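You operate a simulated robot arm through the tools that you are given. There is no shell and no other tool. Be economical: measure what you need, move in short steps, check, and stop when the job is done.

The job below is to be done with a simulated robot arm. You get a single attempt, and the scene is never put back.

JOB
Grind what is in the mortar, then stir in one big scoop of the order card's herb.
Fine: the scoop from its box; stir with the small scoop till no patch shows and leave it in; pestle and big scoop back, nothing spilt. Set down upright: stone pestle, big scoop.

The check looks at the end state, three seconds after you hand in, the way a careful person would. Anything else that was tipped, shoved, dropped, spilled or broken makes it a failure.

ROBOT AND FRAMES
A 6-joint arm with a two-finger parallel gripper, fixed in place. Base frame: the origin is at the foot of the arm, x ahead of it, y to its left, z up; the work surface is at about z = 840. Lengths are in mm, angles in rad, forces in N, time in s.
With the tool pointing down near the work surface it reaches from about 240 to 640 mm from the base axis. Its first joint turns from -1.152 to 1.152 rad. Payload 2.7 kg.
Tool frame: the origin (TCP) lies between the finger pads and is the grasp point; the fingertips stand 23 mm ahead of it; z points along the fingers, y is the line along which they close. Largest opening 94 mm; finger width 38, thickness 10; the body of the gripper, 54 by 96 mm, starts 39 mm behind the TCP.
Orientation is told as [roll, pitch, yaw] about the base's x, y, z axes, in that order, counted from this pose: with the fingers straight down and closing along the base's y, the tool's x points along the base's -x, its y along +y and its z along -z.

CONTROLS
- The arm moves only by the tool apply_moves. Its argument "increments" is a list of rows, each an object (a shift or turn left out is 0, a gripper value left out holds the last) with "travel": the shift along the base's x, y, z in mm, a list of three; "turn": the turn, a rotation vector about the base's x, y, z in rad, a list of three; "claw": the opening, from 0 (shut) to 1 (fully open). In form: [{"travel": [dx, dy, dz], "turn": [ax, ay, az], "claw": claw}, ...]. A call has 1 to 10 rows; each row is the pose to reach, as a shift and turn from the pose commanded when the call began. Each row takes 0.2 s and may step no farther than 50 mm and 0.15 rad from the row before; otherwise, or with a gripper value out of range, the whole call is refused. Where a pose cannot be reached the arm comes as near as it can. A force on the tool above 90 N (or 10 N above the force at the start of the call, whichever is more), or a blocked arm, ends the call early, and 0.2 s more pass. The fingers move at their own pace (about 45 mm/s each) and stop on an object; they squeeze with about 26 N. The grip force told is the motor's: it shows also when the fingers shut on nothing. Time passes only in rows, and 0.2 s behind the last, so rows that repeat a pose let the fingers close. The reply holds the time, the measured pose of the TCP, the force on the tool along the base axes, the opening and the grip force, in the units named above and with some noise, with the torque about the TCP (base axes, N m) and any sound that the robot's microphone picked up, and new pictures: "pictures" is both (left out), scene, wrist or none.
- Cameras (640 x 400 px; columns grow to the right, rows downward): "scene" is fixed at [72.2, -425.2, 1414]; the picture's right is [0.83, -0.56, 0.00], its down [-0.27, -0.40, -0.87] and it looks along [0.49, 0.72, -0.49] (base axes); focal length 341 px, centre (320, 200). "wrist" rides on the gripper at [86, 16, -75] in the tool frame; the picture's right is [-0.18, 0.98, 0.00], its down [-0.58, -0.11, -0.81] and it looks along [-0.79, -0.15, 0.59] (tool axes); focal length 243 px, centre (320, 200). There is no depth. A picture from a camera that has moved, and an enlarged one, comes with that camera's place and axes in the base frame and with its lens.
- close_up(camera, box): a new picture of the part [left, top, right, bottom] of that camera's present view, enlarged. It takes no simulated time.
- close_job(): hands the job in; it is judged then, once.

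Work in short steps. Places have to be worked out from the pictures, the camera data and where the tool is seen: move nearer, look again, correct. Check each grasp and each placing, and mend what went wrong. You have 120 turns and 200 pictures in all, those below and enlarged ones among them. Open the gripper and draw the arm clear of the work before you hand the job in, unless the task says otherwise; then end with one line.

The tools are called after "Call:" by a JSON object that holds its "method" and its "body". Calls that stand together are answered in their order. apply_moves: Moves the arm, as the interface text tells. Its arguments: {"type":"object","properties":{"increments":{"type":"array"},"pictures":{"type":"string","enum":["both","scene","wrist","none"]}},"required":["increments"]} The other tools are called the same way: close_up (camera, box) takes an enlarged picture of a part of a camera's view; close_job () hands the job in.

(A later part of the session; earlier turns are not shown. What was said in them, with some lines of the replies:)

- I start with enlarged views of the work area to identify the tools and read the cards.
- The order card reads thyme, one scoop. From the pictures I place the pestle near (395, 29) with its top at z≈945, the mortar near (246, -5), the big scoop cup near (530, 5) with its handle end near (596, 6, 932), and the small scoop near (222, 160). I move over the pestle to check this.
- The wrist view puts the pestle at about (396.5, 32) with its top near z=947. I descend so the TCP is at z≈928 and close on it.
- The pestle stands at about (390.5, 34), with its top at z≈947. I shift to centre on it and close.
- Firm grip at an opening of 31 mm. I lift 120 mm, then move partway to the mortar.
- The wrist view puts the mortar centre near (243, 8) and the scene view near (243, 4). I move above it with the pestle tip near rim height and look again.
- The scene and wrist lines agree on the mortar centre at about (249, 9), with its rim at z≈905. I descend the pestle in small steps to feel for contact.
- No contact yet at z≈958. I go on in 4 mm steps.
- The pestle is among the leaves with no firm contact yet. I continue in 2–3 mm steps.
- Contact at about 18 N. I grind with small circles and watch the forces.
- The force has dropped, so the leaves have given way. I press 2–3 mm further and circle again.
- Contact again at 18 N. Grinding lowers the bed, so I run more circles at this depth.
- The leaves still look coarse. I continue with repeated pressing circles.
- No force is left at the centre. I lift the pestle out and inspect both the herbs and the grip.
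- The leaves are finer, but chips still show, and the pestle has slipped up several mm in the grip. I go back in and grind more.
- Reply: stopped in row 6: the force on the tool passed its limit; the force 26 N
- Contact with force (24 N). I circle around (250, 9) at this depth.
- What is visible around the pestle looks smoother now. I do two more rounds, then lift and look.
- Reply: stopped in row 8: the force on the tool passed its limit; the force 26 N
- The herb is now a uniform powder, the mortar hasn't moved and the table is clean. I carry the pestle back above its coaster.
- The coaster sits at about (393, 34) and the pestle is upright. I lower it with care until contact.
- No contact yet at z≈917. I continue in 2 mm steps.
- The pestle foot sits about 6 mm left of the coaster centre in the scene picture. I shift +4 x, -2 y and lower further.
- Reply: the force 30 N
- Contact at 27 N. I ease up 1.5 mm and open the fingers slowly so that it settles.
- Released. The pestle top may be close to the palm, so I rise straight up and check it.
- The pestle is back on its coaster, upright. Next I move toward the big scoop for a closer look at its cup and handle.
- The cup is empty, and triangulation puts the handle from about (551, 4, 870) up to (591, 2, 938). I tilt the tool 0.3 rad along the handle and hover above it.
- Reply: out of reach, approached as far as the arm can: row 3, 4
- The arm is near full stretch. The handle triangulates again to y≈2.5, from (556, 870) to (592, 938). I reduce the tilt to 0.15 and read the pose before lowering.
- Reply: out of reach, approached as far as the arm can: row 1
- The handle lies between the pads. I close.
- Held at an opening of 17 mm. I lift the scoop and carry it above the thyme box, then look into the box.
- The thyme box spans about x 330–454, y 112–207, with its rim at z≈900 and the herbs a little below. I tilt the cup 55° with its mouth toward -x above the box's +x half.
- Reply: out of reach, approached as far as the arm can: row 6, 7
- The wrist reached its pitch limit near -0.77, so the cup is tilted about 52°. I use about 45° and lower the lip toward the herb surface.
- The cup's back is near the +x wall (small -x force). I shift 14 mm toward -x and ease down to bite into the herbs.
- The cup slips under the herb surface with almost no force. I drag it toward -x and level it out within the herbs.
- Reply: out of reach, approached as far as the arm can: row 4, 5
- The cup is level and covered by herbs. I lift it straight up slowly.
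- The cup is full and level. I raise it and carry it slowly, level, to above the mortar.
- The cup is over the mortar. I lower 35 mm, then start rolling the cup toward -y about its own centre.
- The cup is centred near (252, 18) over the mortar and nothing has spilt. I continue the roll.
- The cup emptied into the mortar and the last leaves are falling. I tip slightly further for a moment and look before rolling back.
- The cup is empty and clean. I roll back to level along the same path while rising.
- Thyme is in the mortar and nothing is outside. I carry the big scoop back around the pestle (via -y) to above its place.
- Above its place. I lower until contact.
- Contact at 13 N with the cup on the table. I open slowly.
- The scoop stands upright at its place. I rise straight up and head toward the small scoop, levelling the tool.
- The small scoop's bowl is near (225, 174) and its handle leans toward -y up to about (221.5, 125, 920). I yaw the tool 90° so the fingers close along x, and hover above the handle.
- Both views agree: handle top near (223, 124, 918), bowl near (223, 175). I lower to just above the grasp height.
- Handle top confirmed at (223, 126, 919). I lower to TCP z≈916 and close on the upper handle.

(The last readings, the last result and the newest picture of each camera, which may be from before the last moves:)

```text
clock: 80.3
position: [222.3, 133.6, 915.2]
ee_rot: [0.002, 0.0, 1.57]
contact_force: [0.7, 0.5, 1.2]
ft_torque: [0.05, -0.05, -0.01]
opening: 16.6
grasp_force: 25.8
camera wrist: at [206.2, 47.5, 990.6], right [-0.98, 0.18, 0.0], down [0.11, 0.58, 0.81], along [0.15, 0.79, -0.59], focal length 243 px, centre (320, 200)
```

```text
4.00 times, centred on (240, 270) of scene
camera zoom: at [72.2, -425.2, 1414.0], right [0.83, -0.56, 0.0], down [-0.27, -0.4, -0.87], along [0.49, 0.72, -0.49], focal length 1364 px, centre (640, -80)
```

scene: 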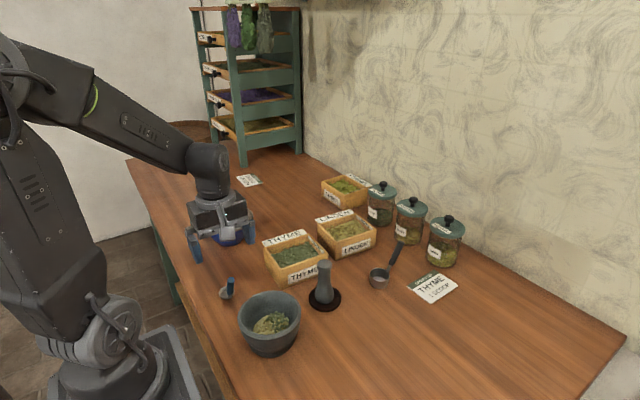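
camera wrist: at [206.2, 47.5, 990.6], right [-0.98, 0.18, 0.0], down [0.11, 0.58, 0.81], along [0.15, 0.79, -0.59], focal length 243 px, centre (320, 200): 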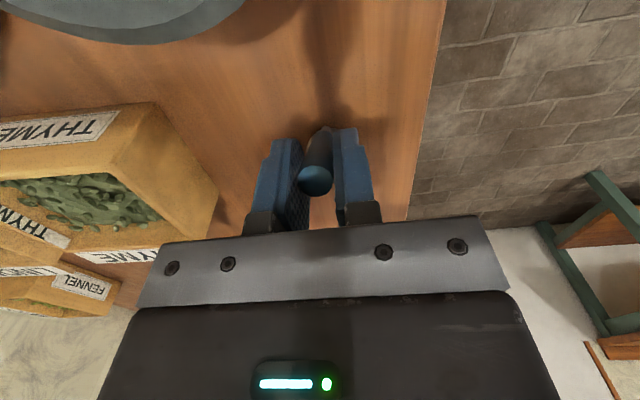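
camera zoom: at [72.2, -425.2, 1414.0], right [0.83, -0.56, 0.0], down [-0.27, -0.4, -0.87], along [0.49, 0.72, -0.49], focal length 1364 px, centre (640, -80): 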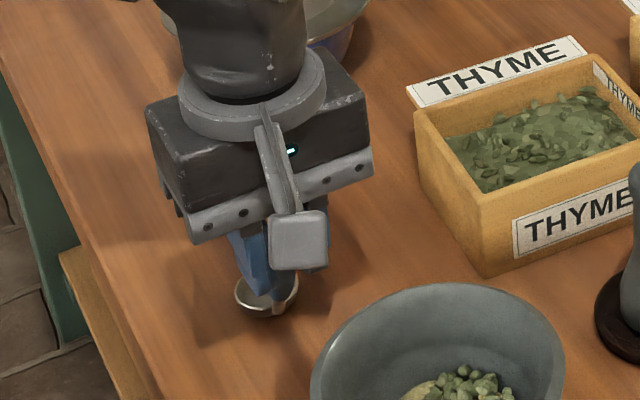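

Gripped. I lift the small scoop, move it over the mortar and tilt its handle more upright for stirring.

Call:
{"method": "apply_moves", "body": {"increments": [{"travel": [0, 0, 30]}, {"travel": [0, 0, 75]}, {"travel": [0, 0, 115]}, {"travel": [4, -22, 119]}, {"travel": [10, -55, 119], "turn": [-0.1, 0, 0]}, {"travel": [18, -90, 119], "turn": [-0.2, 0, 0]}, {"travel": [24, -120, 119], "turn": [-0.3, 0, 0]}, {"travel": [27, -133, 119], "turn": [-0.4, 0, 0]}]}}

Call:
{"method": "close_up", "body": {"camera": "scene", "box": [210, 230, 340, 360]}}

```text
clock: 82.1
position: [248.8, 0.5, 1034.4]
ee_rot: [0.001, 0.401, 1.571]
contact_force: [1.0, -0.6, -0.5]
ft_torque: [-0.02, -0.01, 0.01]
opening: 16.6
grasp_force: 26.3
camera wrist: at [232.5, -49.5, 1137.3], right [-0.98, 0.17, -0.07], down [0.11, 0.85, 0.52], along [0.15, 0.5, -0.85], focal length 243 px, centre (320, 200)
```

scene: 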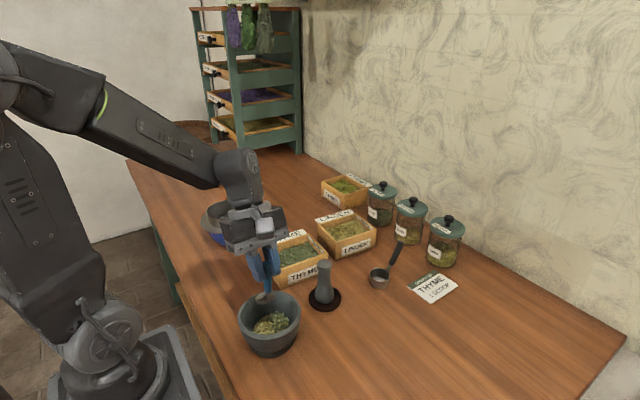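
wrist: 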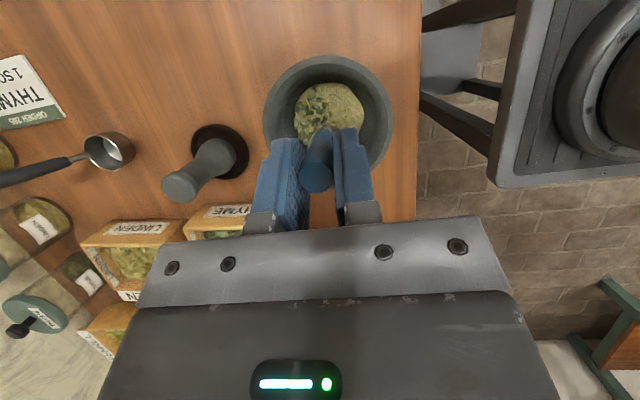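

```text
3.08 times, centred on (275, 295) of scene
camera zoom: at [72.2, -425.2, 1414.0], right [0.83, -0.56, 0.0], down [-0.27, -0.4, -0.87], along [0.49, 0.72, -0.49], focal length 1050 px, centre (458, -92)
```

zoom: 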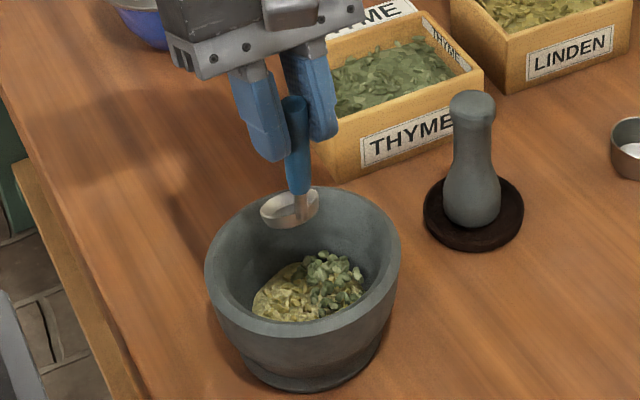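

The bowl hangs over the mortar, whose centre is at about (250, 7). I lower it into the herbs.

Call:
{"method": "apply_moves", "body": {"increments": [{"travel": [0, -1, -40]}, {"travel": [0, -1, -65]}, {"travel": [0, -1, -78]}, {"travel": [0, -1, -84]}], "pictures": "none"}}

Call:
{"method": "close_up", "body": {"camera": "scene", "box": [210, 230, 340, 360]}}

```text
clock: 83.1
position: [250.5, -1.6, 951.4]
ee_rot: [0.003, 0.4, 1.57]
contact_force: [0.4, -0.2, -1.0]
ft_torque: [0.02, -0.06, -0.01]
opening: 16.6
grasp_force: 25.8
```

```text
3.08 times, centred on (275, 295) of scene
camera zoom: at [72.2, -425.2, 1414.0], right [0.83, -0.56, 0.0], down [-0.27, -0.4, -0.87], along [0.49, 0.72, -0.49], focal length 1050 px, centre (458, -92)
```

zoom: 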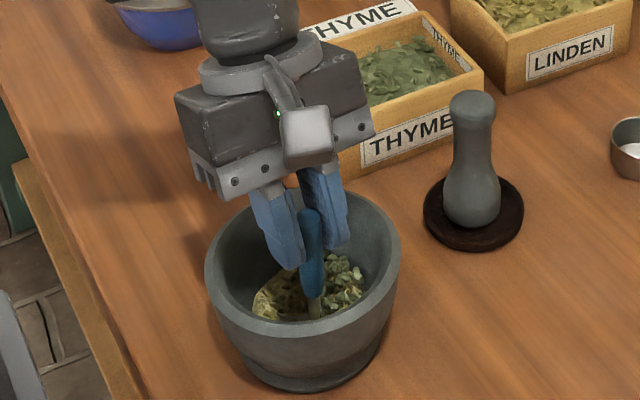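

In the herbs with no contact force. I go 3 mm deeper and stir with circles of radius 12.

Call:
{"method": "apply_moves", "body": {"increments": [{"travel": [0, 0, -3]}, {"travel": [12, 0, -3]}, {"travel": [8.5, 8.5, -3]}, {"travel": [0, 12, -3]}, {"travel": [-8.5, 8.5, -3]}, {"travel": [-12, 0, -3]}, {"travel": [-8.5, -8.5, -3]}, {"travel": [0, -12, -3]}, {"travel": [8.5, -8.5, -3]}, {"travel": [12, 0, -3]}], "pictures": "none"}}

Call:
{"method": "close_up", "body": {"camera": "scene", "box": [210, 230, 340, 360]}}

```text
clock: 85.3
position: [263.3, -2.8, 946.4]
ee_rot: [0.002, 0.402, 1.57]
contact_force: [-2.8, -5.8, 16.3]
ft_torque: [-0.25, 0.42, 0.12]
opening: 16.6
grasp_force: 25.8
out of reach, approached as far as the arm can: row 5, 6, 7, 8
```

```text
3.08 times, centred on (275, 295) of scene
camera zoom: at [72.0, -425.4, 1413.9], right [0.83, -0.56, 0.0], down [-0.27, -0.4, -0.87], along [0.49, 0.72, -0.49], focal length 1050 px, centre (458, -92)
```

zoom: 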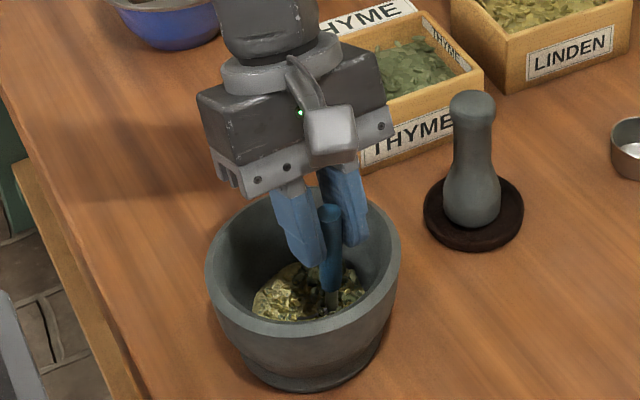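

Stirring works, but the -x side runs into the reach limit. I lean the tool 0.2 rad about y so the TCP sits further out, and circle again a bit higher.

Call:
{"method": "apply_moves", "body": {"increments": [{"travel": [2, 0, 5], "turn": [0, 0.1, 0]}, {"travel": [5, 0, 5], "turn": [0, 0.2, 0]}, {"travel": [-3, 8, 3], "turn": [0, 0.2, 0]}, {"travel": [-8, 0, 3], "turn": [0, 0.2, 0]}, {"travel": [-6, -8, 3], "turn": [0, 0.2, 0]}, {"travel": [5, -12, 3], "turn": [0, 0.2, 0]}, {"travel": [14, -8, 3], "turn": [0, 0.2, 0]}, {"travel": [16, 0, 3], "turn": [0, 0.2, 0]}, {"travel": [13, 8, 3], "turn": [0, 0.2, 0]}, {"travel": [5, 12, 3], "turn": [0, 0.2, 0]}], "pictures": "wrist"}}

Call:
{"method": "close_up", "body": {"camera": "scene", "box": [210, 230, 340, 360]}}

```text
clock: 87.5
position: [267.1, 11.9, 952.0]
ee_rot: [0.218, 0.392, 1.655]
contact_force: [0.6, -0.4, 0.1]
ft_torque: [-0.01, -0.01, 0.0]
opening: 16.3
grasp_force: 25.5
camera wrist: at [270.9, -37.7, 1055.4], right [-0.98, 0.17, 0.13], down [0.21, 0.85, 0.48], along [-0.03, 0.5, -0.87], focal length 243 px, centre (320, 200)
```

wrist: 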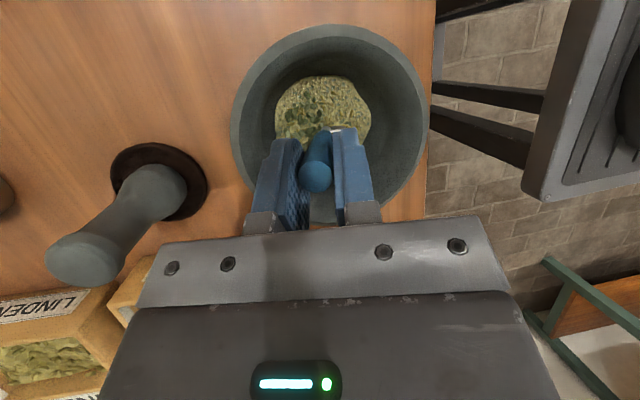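

```text
3.08 times, centred on (275, 295) of scene
camera zoom: at [72.2, -425.2, 1414.0], right [0.83, -0.56, 0.0], down [-0.27, -0.4, -0.87], along [0.49, 0.72, -0.49], focal length 1050 px, centre (458, -92)
```

zoom: 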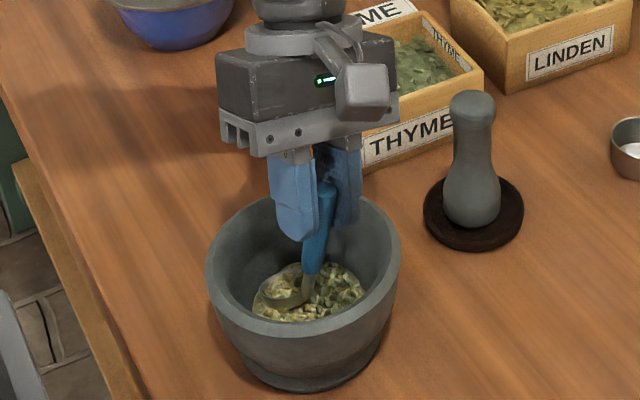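

Mixing progresses but green patches still show. I stir further circles.

Call:
{"method": "apply_moves", "body": {"increments": [{"travel": [-9, -3, -2]}, {"travel": [-13, -12, -2]}, {"travel": [-9, -21, -2]}, {"travel": [0, -25, -2]}, {"travel": [9, -21, -2]}, {"travel": [12, -12, -2]}, {"travel": [9, -3, -2]}, {"travel": [0, 1, -2]}, {"travel": [-9, -3, -2]}, {"travel": [-13, -12, -2]}], "pictures": "none"}}

Call:
{"method": "apply_moves", "body": {"increments": [{"travel": [4, -9, 0]}, {"travel": [13, -13, 0]}, {"travel": [22, -9, 0]}, {"travel": [25, 0, 0]}, {"travel": [22, 9, 0]}, {"travel": [13, 13, 0]}, {"travel": [6, 6, 0]}, {"travel": [6, -6, 0]}, {"travel": [19, -6, 0]}, {"travel": [13, 6, 0]}], "pictures": "wrist"}}

Call:
{"method": "close_up", "body": {"camera": "scene", "box": [230, 280, 320, 360]}}

```text
clock: 89.7
position: [254.1, 1.8, 948.6]
ee_rot: [0.218, 0.391, 1.655]
contact_force: [0.6, -0.5, -0.4]
ft_torque: [0.01, -0.01, 0.02]
opening: 16.4
grasp_force: 26.0
```

```text
clock: 91.9
position: [266.2, 7.3, 949.3]
ee_rot: [0.218, 0.391, 1.656]
contact_force: [0.1, -0.7, -0.4]
ft_torque: [0.0, 0.01, 0.01]
opening: 16.3
grasp_force: 25.7
camera wrist: at [271.3, -43.8, 1053.8], right [-0.98, 0.17, 0.13], down [0.21, 0.85, 0.48], along [-0.03, 0.5, -0.87], focal length 243 px, centre (320, 200)
```

wrist: 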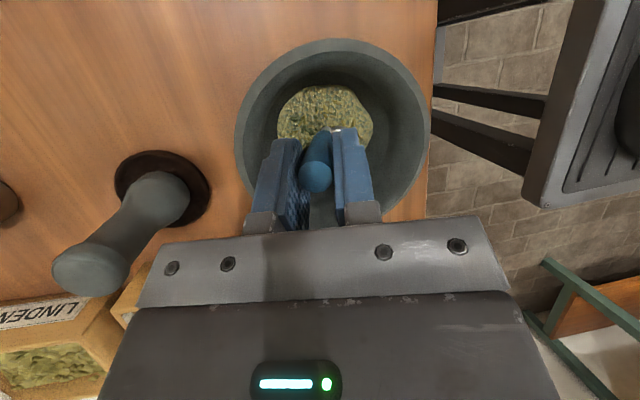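

```text
5.00 times, centred on (275, 320) of scene
camera zoom: at [72.2, -425.2, 1414.0], right [0.83, -0.56, 0.0], down [-0.27, -0.4, -0.87], along [0.49, 0.72, -0.49], focal length 1706 px, centre (545, -400)
```

zoom: 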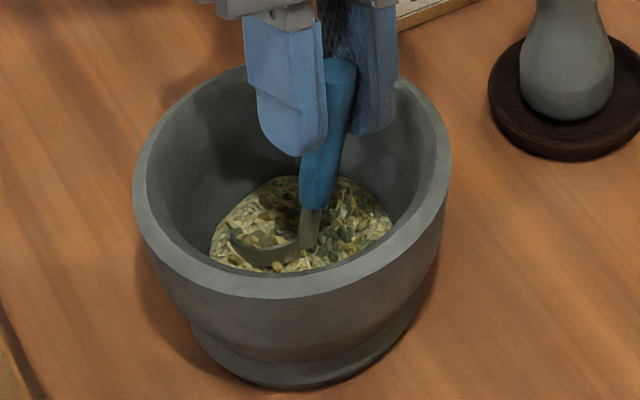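

Nearly uniform, with a few leaf clusters left. I stir two more rounds, including the middle.

Call:
{"method": "apply_moves", "body": {"increments": [{"travel": [0, 7, -1]}, {"travel": [-9, 3, -1]}, {"travel": [-13, -6, -1]}, {"travel": [-9, -15, -1]}, {"travel": [0, -20, -1]}, {"travel": [9, -15, -1]}, {"travel": [13, -6, -1]}, {"travel": [9, 3, -1]}, {"travel": [0, 7, -1]}, {"travel": [-9, 3, -1]}], "pictures": "none"}}

Call:
{"method": "apply_moves", "body": {"increments": [{"travel": [-2, -9, 0]}, {"travel": [6, -18, 0]}, {"travel": [14, -14, 0]}, {"travel": [16, -6, 0]}, {"travel": [9, 0, 0]}, {"travel": [3, -8, 0]}, {"travel": [9, -15, 0]}, {"travel": [16, -9, 0]}, {"travel": [11, -4, 0]}, {"travel": [9, -9, 0]}], "pictures": "none"}}

Call:
{"method": "apply_moves", "body": {"increments": [{"travel": [14, 0, 0]}, {"travel": [10, 10, 0]}, {"travel": [0, 14, 0]}, {"travel": [-10, 10, 0]}, {"travel": [-13, 0, 0]}, {"travel": [-10, -10, 0]}, {"travel": [0, -14, 0]}, {"travel": [10, -10, 0]}, {"travel": [14, 0, 0]}, {"travel": [0, 0, 0]}], "pictures": "wrist"}}

Call:
{"method": "close_up", "body": {"camera": "scene", "box": [230, 280, 320, 360]}}

```text
clock: 94.1
position: [258.2, 9.8, 948.3]
ee_rot: [0.218, 0.391, 1.653]
contact_force: [-0.6, -0.8, -1.2]
ft_torque: [0.01, -0.01, -0.03]
opening: 16.4
grasp_force: 25.8
```

```text
clock: 96.3
position: [268.5, -1.7, 948.5]
ee_rot: [0.218, 0.392, 1.655]
contact_force: [0.3, 0.0, -0.6]
ft_torque: [-0.03, -0.02, -0.02]
opening: 16.3
grasp_force: 26.2
```

```text
clock: 98.5
position: [267.0, 0.2, 947.7]
ee_rot: [0.218, 0.391, 1.654]
contact_force: [0.3, 0.4, 0.4]
ft_torque: [0.02, -0.04, 0.02]
opening: 16.2
grasp_force: 26.2
camera wrist: at [271.9, -50.1, 1052.4], right [-0.98, 0.17, 0.13], down [0.21, 0.85, 0.48], along [-0.02, 0.5, -0.87], focal length 243 px, centre (320, 200)
```

wrist: 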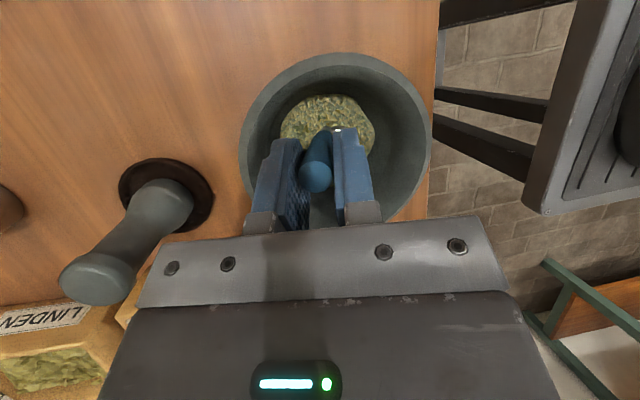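

```text
5.00 times, centred on (275, 320) of scene
camera zoom: at [72.2, -425.2, 1414.0], right [0.83, -0.56, 0.0], down [-0.27, -0.4, -0.87], along [0.49, 0.72, -0.49], focal length 1706 px, centre (545, -400)
```

zoom: 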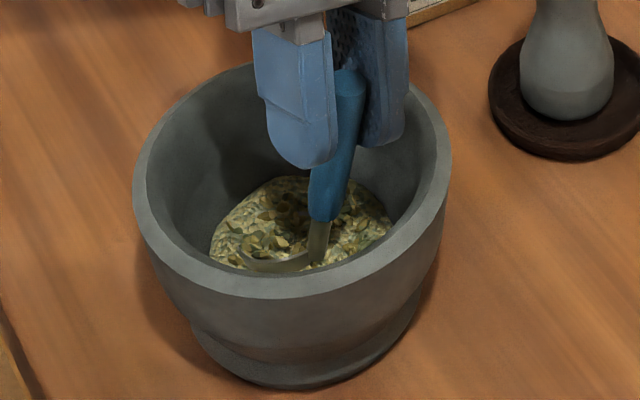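

The mix looks nearly uniform. I check closely from the wrist.

Call:
{"method": "close_up", "body": {"camera": "wrist", "box": [250, 60, 410, 160]}}

Call:
{"method": "apply_moves", "body": {"increments": [{"travel": [14, 0, -0.5]}, {"travel": [10, -10, -0.5]}, {"travel": [0, -14, -0.5]}, {"travel": [-10, -10, -0.5]}, {"travel": [-13, 0, -0.5]}, {"travel": [-10, 10, -0.5]}, {"travel": [0, 14, -0.5]}, {"travel": [10, 10, -0.5]}, {"travel": [14, 0, -0.5]}, {"travel": [0, 0, 0]}], "pictures": "none"}}

Call:
{"method": "close_up", "body": {"camera": "scene", "box": [230, 280, 320, 360]}}

```text
4.00 times, centred on (330, 110) of wrist
camera zoom: at [271.9, -50.1, 1052.4], right [-0.98, 0.17, 0.13], down [0.21, 0.85, 0.48], along [-0.02, 0.5, -0.87], focal length 970 px, centre (280, 560)
```

zoom: 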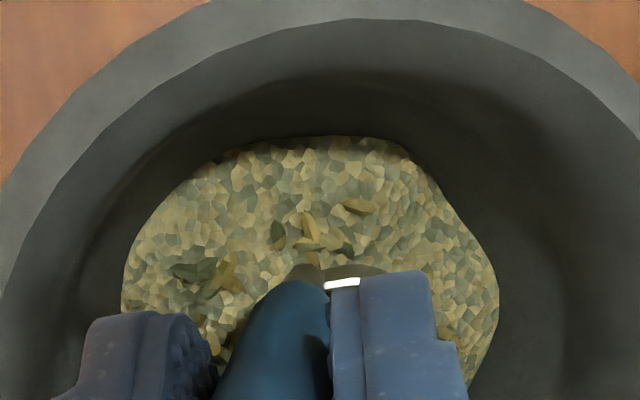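

```text
clock: 100.7
position: [266.0, -1.0, 947.5]
ee_rot: [0.218, 0.392, 1.656]
contact_force: [-0.8, -0.4, -0.5]
ft_torque: [0.02, 0.0, -0.03]
opening: 16.4
grasp_force: 25.9
```

```text
5.00 times, centred on (275, 320) of scene
camera zoom: at [72.2, -425.2, 1414.0], right [0.83, -0.56, 0.0], down [-0.27, -0.4, -0.87], along [0.49, 0.72, -0.49], focal length 1706 px, centre (545, -400)
```

zoom: 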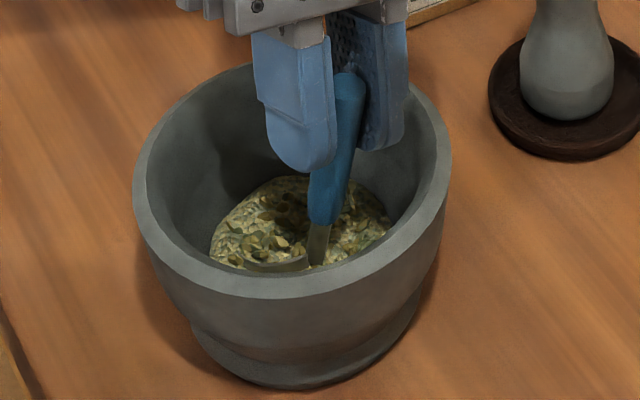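

The surface is a uniform fleck pattern. I do two more wide rounds for certainty.

Call:
{"method": "apply_moves", "body": {"increments": [{"travel": [10, 0, 0]}, {"travel": [7, 10, 0]}, {"travel": [0, 15, 0]}, {"travel": [-8, 10, 0]}, {"travel": [-10, 0, 0]}, {"travel": [-7, -10, 0]}, {"travel": [0, -15, 0]}, {"travel": [8, -10, 0]}, {"travel": [15, 0, 0]}, {"travel": [10, 12, 0]}], "pictures": "none"}}

Call:
{"method": "apply_moves", "body": {"increments": [{"travel": [-10, 3, 0]}, {"travel": [-18, -2, 0]}, {"travel": [-22, -12, 0]}, {"travel": [-18, -22, 0]}, {"travel": [-10, -26, 0]}, {"travel": [-2, -20, 0]}, {"travel": [2, -12, 0]}, {"travel": [-4, -4, 0]}, {"travel": [-10, -8, 0]}, {"travel": [-10, -12, 0]}], "pictures": "wrist"}}

Call:
{"method": "close_up", "body": {"camera": "wrist", "box": [250, 60, 410, 160]}}

```text
clock: 102.9
position: [277.2, 12.2, 947.6]
ee_rot: [0.219, 0.391, 1.654]
contact_force: [0.6, 0.1, 0.6]
ft_torque: [0.01, 0.02, 0.02]
opening: 16.2
grasp_force: 26.1
```

```text
clock: 105.1
position: [268.0, -1.2, 948.6]
ee_rot: [0.218, 0.391, 1.654]
contact_force: [0.2, -0.1, -0.6]
ft_torque: [0.0, -0.03, -0.01]
opening: 16.1
grasp_force: 25.5
camera wrist: at [272.4, -50.3, 1052.2], right [-0.98, 0.17, 0.13], down [0.21, 0.85, 0.48], along [-0.02, 0.5, -0.87], focal length 243 px, centre (320, 200)
```

wrist: 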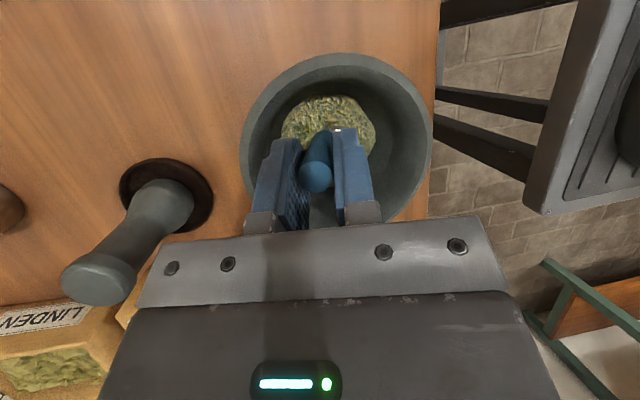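

```text
4.00 times, centred on (330, 110) of wrist
camera zoom: at [272.4, -50.3, 1052.2], right [-0.98, 0.17, 0.13], down [0.21, 0.85, 0.48], along [-0.02, 0.5, -0.87], focal length 970 px, centre (280, 560)
```

zoom: 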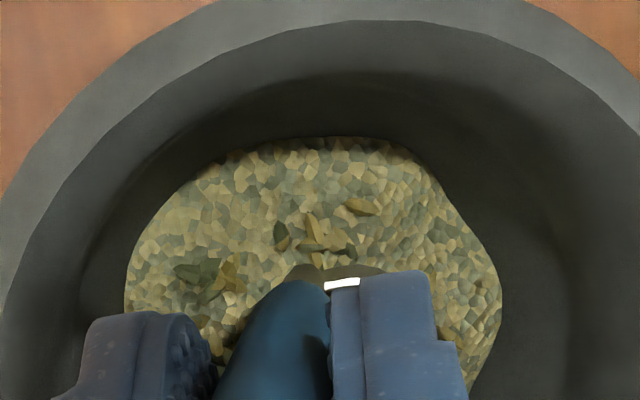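

The mix is uniform with no patch left. I turn the scoop back toward its natural resting attitude, bowl flat in the mortar, before releasing.

Call:
{"method": "apply_moves", "body": {"increments": [{"travel": [-8, 0, 4], "turn": [0, -0.1, 0]}, {"travel": [-16, 0, 6], "turn": [0, -0.2, 0]}], "pictures": "none"}}

Call:
{"method": "apply_moves", "body": {"increments": [{"travel": [0, -6, -1], "turn": [0.1, 0, 0]}, {"travel": [0, -12, -4], "turn": [0.2, 0, 0]}, {"travel": [0, -18, -7], "turn": [0.3, 0, 0]}]}}

Call:
{"method": "close_up", "body": {"camera": "scene", "box": [215, 250, 335, 350]}}

```text
clock: 105.7
position: [251.0, 0.4, 952.8]
ee_rot: [0.0, 0.4, 1.572]
contact_force: [-0.5, 0.3, 0.7]
ft_torque: [0.04, -0.02, -0.01]
opening: 16.3
grasp_force: 25.9
```

```text
clock: 106.5
position: [251.4, -17.4, 948.1]
ee_rot: [0.0, 0.097, 1.569]
contact_force: [0.4, -0.7, 0.1]
ft_torque: [-0.01, 0.0, 0.01]
opening: 16.1
grasp_force: 25.8
camera wrist: at [234.8, -95.5, 1031.0], right [-0.98, 0.18, -0.02], down [0.11, 0.66, 0.75], along [0.15, 0.73, -0.67], focal length 243 px, centre (320, 200)
```

scene: 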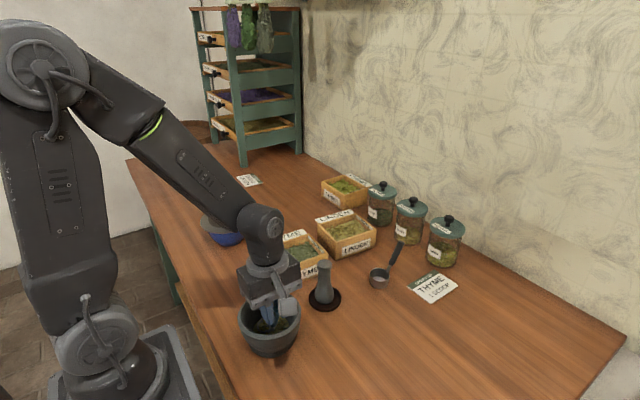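
wrist: 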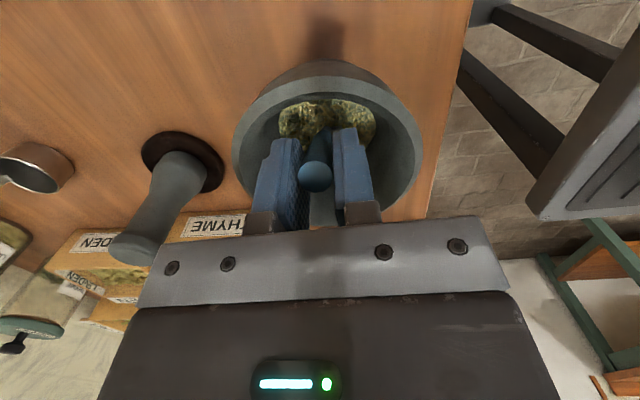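

```text
4.00 times, centred on (275, 300) of scene
camera zoom: at [72.2, -425.2, 1414.0], right [0.83, -0.56, 0.0], down [-0.27, -0.4, -0.87], along [0.49, 0.72, -0.49], focal length 1364 px, centre (500, -200)
```

zoom: 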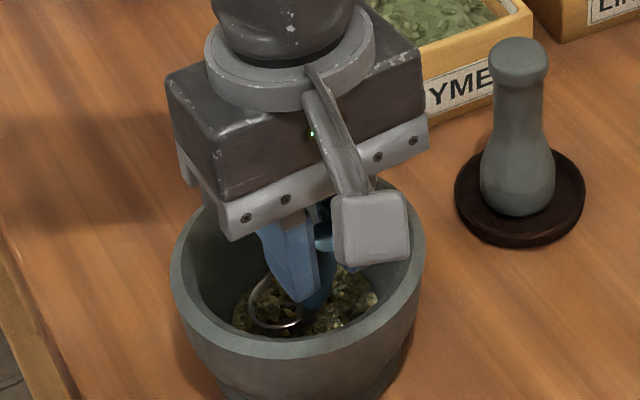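

The bowl is nearly flat just above the mix. I lower it gently into the herbs.

Call:
{"method": "apply_moves", "body": {"increments": [{"travel": [0, 0, -4]}, {"travel": [0, 0, -8]}], "pictures": "none"}}

Call:
{"method": "close_up", "body": {"camera": "scene", "box": [215, 250, 335, 350]}}

```text
clock: 107.1
position: [250.4, -17.0, 939.2]
ee_rot: [0.002, 0.099, 1.57]
contact_force: [0.6, -0.3, 0.1]
ft_torque: [0.01, 0.02, 0.01]
opening: 16.2
grasp_force: 25.9
```

```text
4.00 times, centred on (275, 300) of scene
camera zoom: at [72.2, -425.2, 1414.0], right [0.83, -0.56, 0.0], down [-0.27, -0.4, -0.87], along [0.49, 0.72, -0.49], focal length 1364 px, centre (500, -200)
```

zoom: 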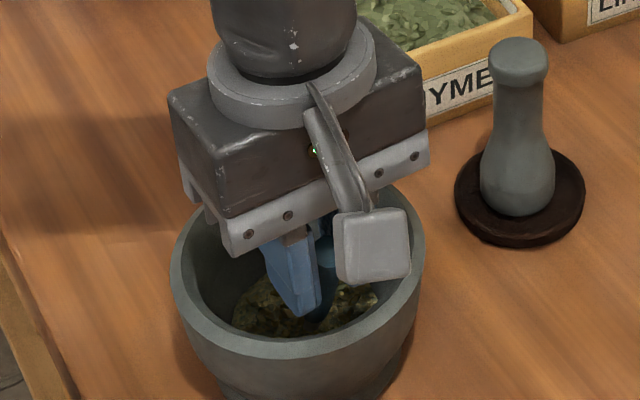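

Call:
{"method": "apply_moves", "body": {"increments": [{"travel": [0, 0, -3]}, {"travel": [0, 1, -5]}], "pictures": "none"}}

```text
clock: 107.7
position: [252.0, -16.7, 934.7]
ee_rot: [-0.001, 0.102, 1.571]
contact_force: [1.6, -7.2, 15.6]
ft_torque: [0.09, 0.12, 0.06]
opening: 16.2
grasp_force: 25.5
```

Contact with the mortar bottom (16 N). I ease up 1 mm and open the fingers just enough to free the handle.

Call:
{"method": "apply_moves", "body": {"increments": [{"travel": [0, 0, 1]}, {"travel": [0, 0, 1], "claw": 0.22}, {"travel": [0, 0, 1], "claw": 0.3}, {"travel": [0, 0, 1], "claw": 0.36}, {"travel": [0, 0, 1], "claw": 0.36}], "pictures": "wrist"}}

Call:
{"method": "close_up", "body": {"camera": "scene", "box": [215, 250, 335, 350]}}

```text
clock: 108.9
position: [250.3, -15.6, 936.9]
ee_rot: [0.001, 0.1, 1.571]
contact_force: [0.6, 0.1, -0.3]
ft_torque: [0.01, -0.01, 0.01]
opening: 33.7
grasp_force: 0.1
camera wrist: at [234.9, -94.9, 1019.4], right [-0.98, 0.18, -0.02], down [0.11, 0.66, 0.74], along [0.15, 0.73, -0.67], focal length 243 px, centre (320, 200)
```

wrist: 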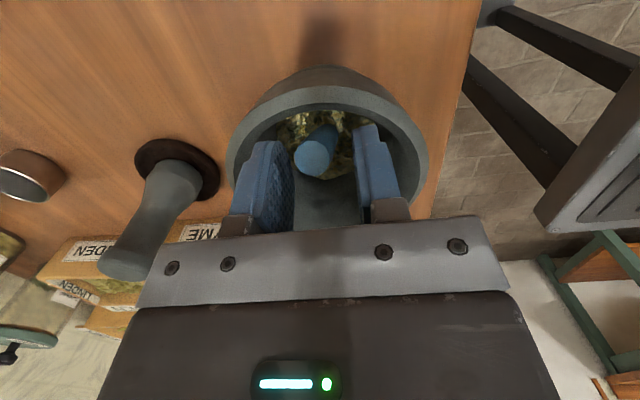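

```text
4.00 times, centred on (275, 300) of scene
camera zoom: at [72.2, -425.2, 1414.0], right [0.83, -0.56, 0.0], down [-0.27, -0.4, -0.87], along [0.49, 0.72, -0.49], focal length 1364 px, centre (500, -200)
```

zoom: 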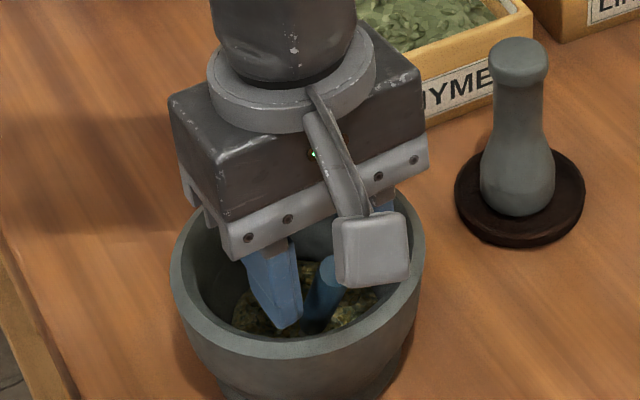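

The handle is free. I rise straight up slowly, then look.

Call:
{"method": "apply_moves", "body": {"increments": [{"travel": [0, 0, 10]}, {"travel": [0, 0, 25]}, {"travel": [0, 0, 50]}, {"travel": [0, 0, 90], "claw": 1}, {"travel": [20, -30, 130]}, {"travel": [50, -60, 160]}]}}

Call:
{"method": "close_up", "body": {"camera": "scene", "box": [215, 250, 335, 350]}}

```text
refused: row 5 steps farther than a row can; nothing moved
```

```text
4.00 times, centred on (275, 300) of scene
camera zoom: at [72.2, -425.2, 1414.0], right [0.83, -0.56, 0.0], down [-0.27, -0.4, -0.87], along [0.49, 0.72, -0.49], focal length 1364 px, centre (500, -200)
```

zoom: 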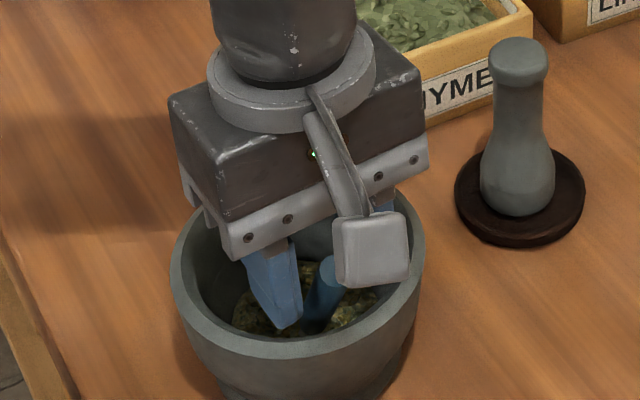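

A step was too long. I repeat the rise with shorter rows.

Call:
{"method": "apply_moves", "body": {"increments": [{"travel": [0, 0, 10]}, {"travel": [0, 0, 25]}, {"travel": [0, 0, 50]}, {"travel": [0, 0, 90], "claw": 1}, {"travel": [0, 0, 130]}, {"travel": [20, -20, 160]}, {"travel": [45, -45, 180]}, {"travel": [80, -70, 195]}]}}

Call:
{"method": "close_up", "body": {"camera": "scene", "box": [215, 260, 335, 360]}}

Call:
{"method": "close_up", "body": {"camera": "scene", "box": [240, 170, 480, 320]}}

```text
clock: 110.7
position: [332.5, -85.5, 1130.7]
ee_rot: [0.002, 0.099, 1.57]
contact_force: [0.5, 0.5, -0.2]
ft_torque: [-0.02, 0.04, 0.03]
opening: 93.8
grasp_force: 0.1
camera wrist: at [316.6, -164.1, 1214.6], right [-0.98, 0.18, -0.02], down [0.11, 0.66, 0.74], along [0.15, 0.73, -0.67], focal length 243 px, centre (320, 200)
```

scene: 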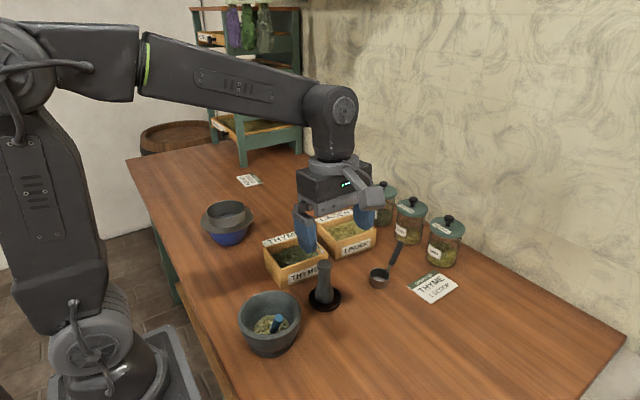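
wrist: 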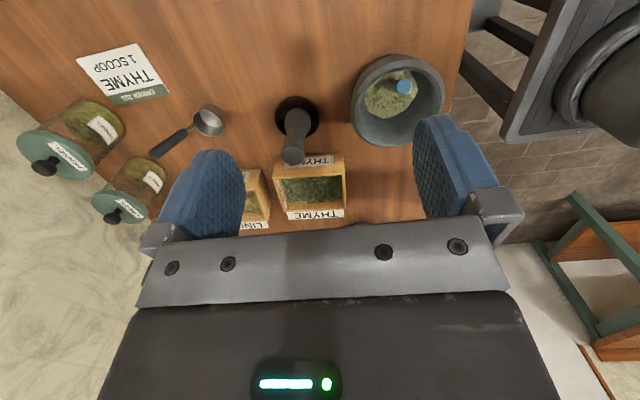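

```text
4.00 times, centred on (275, 310) of scene
camera zoom: at [72.2, -425.2, 1414.0], right [0.83, -0.56, 0.0], down [-0.27, -0.4, -0.87], along [0.49, 0.72, -0.49], focal length 1364 px, centre (500, -240)
```

zoom: 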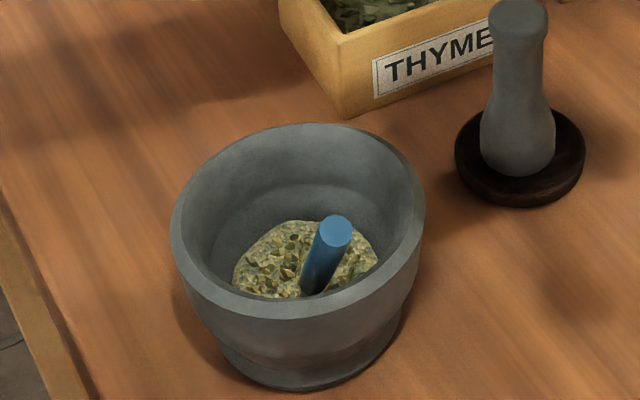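

```text
2.67 times, centred on (360, 245) of scene
camera zoom: at [72.2, -425.2, 1414.0], right [0.83, -0.56, 0.0], down [-0.27, -0.4, -0.87], along [0.49, 0.72, -0.49], focal length 910 px, centre (213, 80)
```

zoom: 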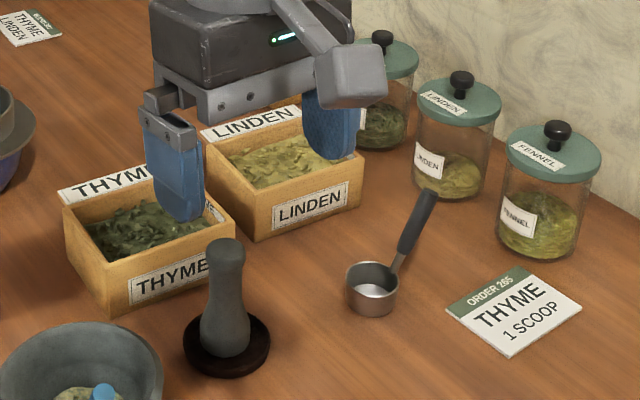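

All tools stand in place and nothing is spilt. I take one close look at the mix.

Call:
{"method": "close_up", "body": {"camera": "wrist", "box": [345, 50, 455, 150]}}

Call:
{"method": "close_up", "body": {"camera": "scene", "box": [250, 305, 300, 345]}}

```text
4.00 times, centred on (400, 100) of wrist
camera zoom: at [316.6, -164.1, 1214.6], right [-0.98, 0.18, -0.02], down [0.11, 0.66, 0.74], along [0.15, 0.73, -0.67], focal length 970 px, centre (0, 600)
```

zoom: 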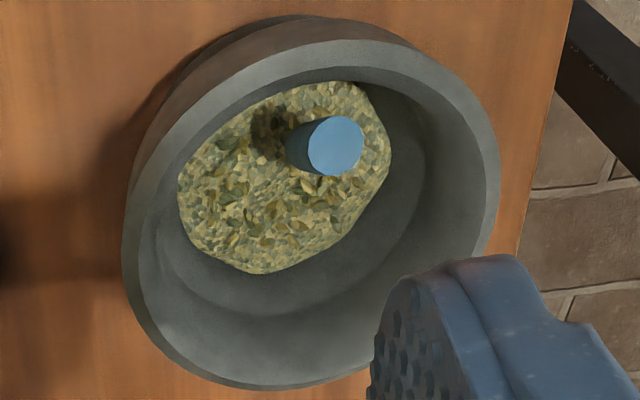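

```text
10.00 times, centred on (275, 325) of scene
camera zoom: at [72.2, -425.2, 1414.0], right [0.83, -0.56, 0.0], down [-0.27, -0.4, -0.87], along [0.49, 0.72, -0.49], focal length 3411 px, centre (770, -1050)
```

zoom: 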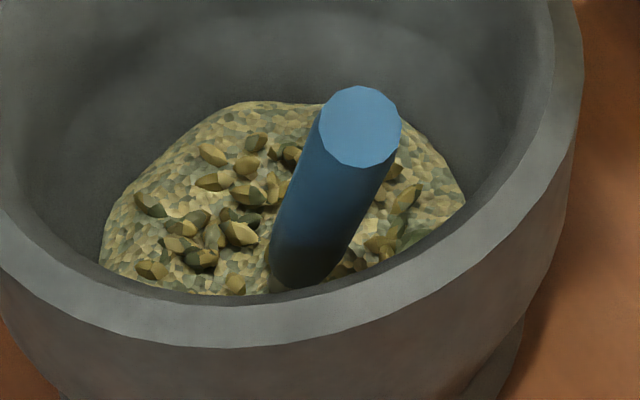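

The mix is uniform with no patch, the small scoop stands in it, the pestle and big scoop are back upright, and the arm is clear with the gripper open. I hand in.

Call:
{"method": "close_job", "body": {}}

```text
The job is handed in.
```

The mortar's herb is ground, one big scoop of thyme from its box is stirred in with no patch showing, the small scoop is left in the mortar, the pestle and big scoop are back upright, and nothing was spilt.
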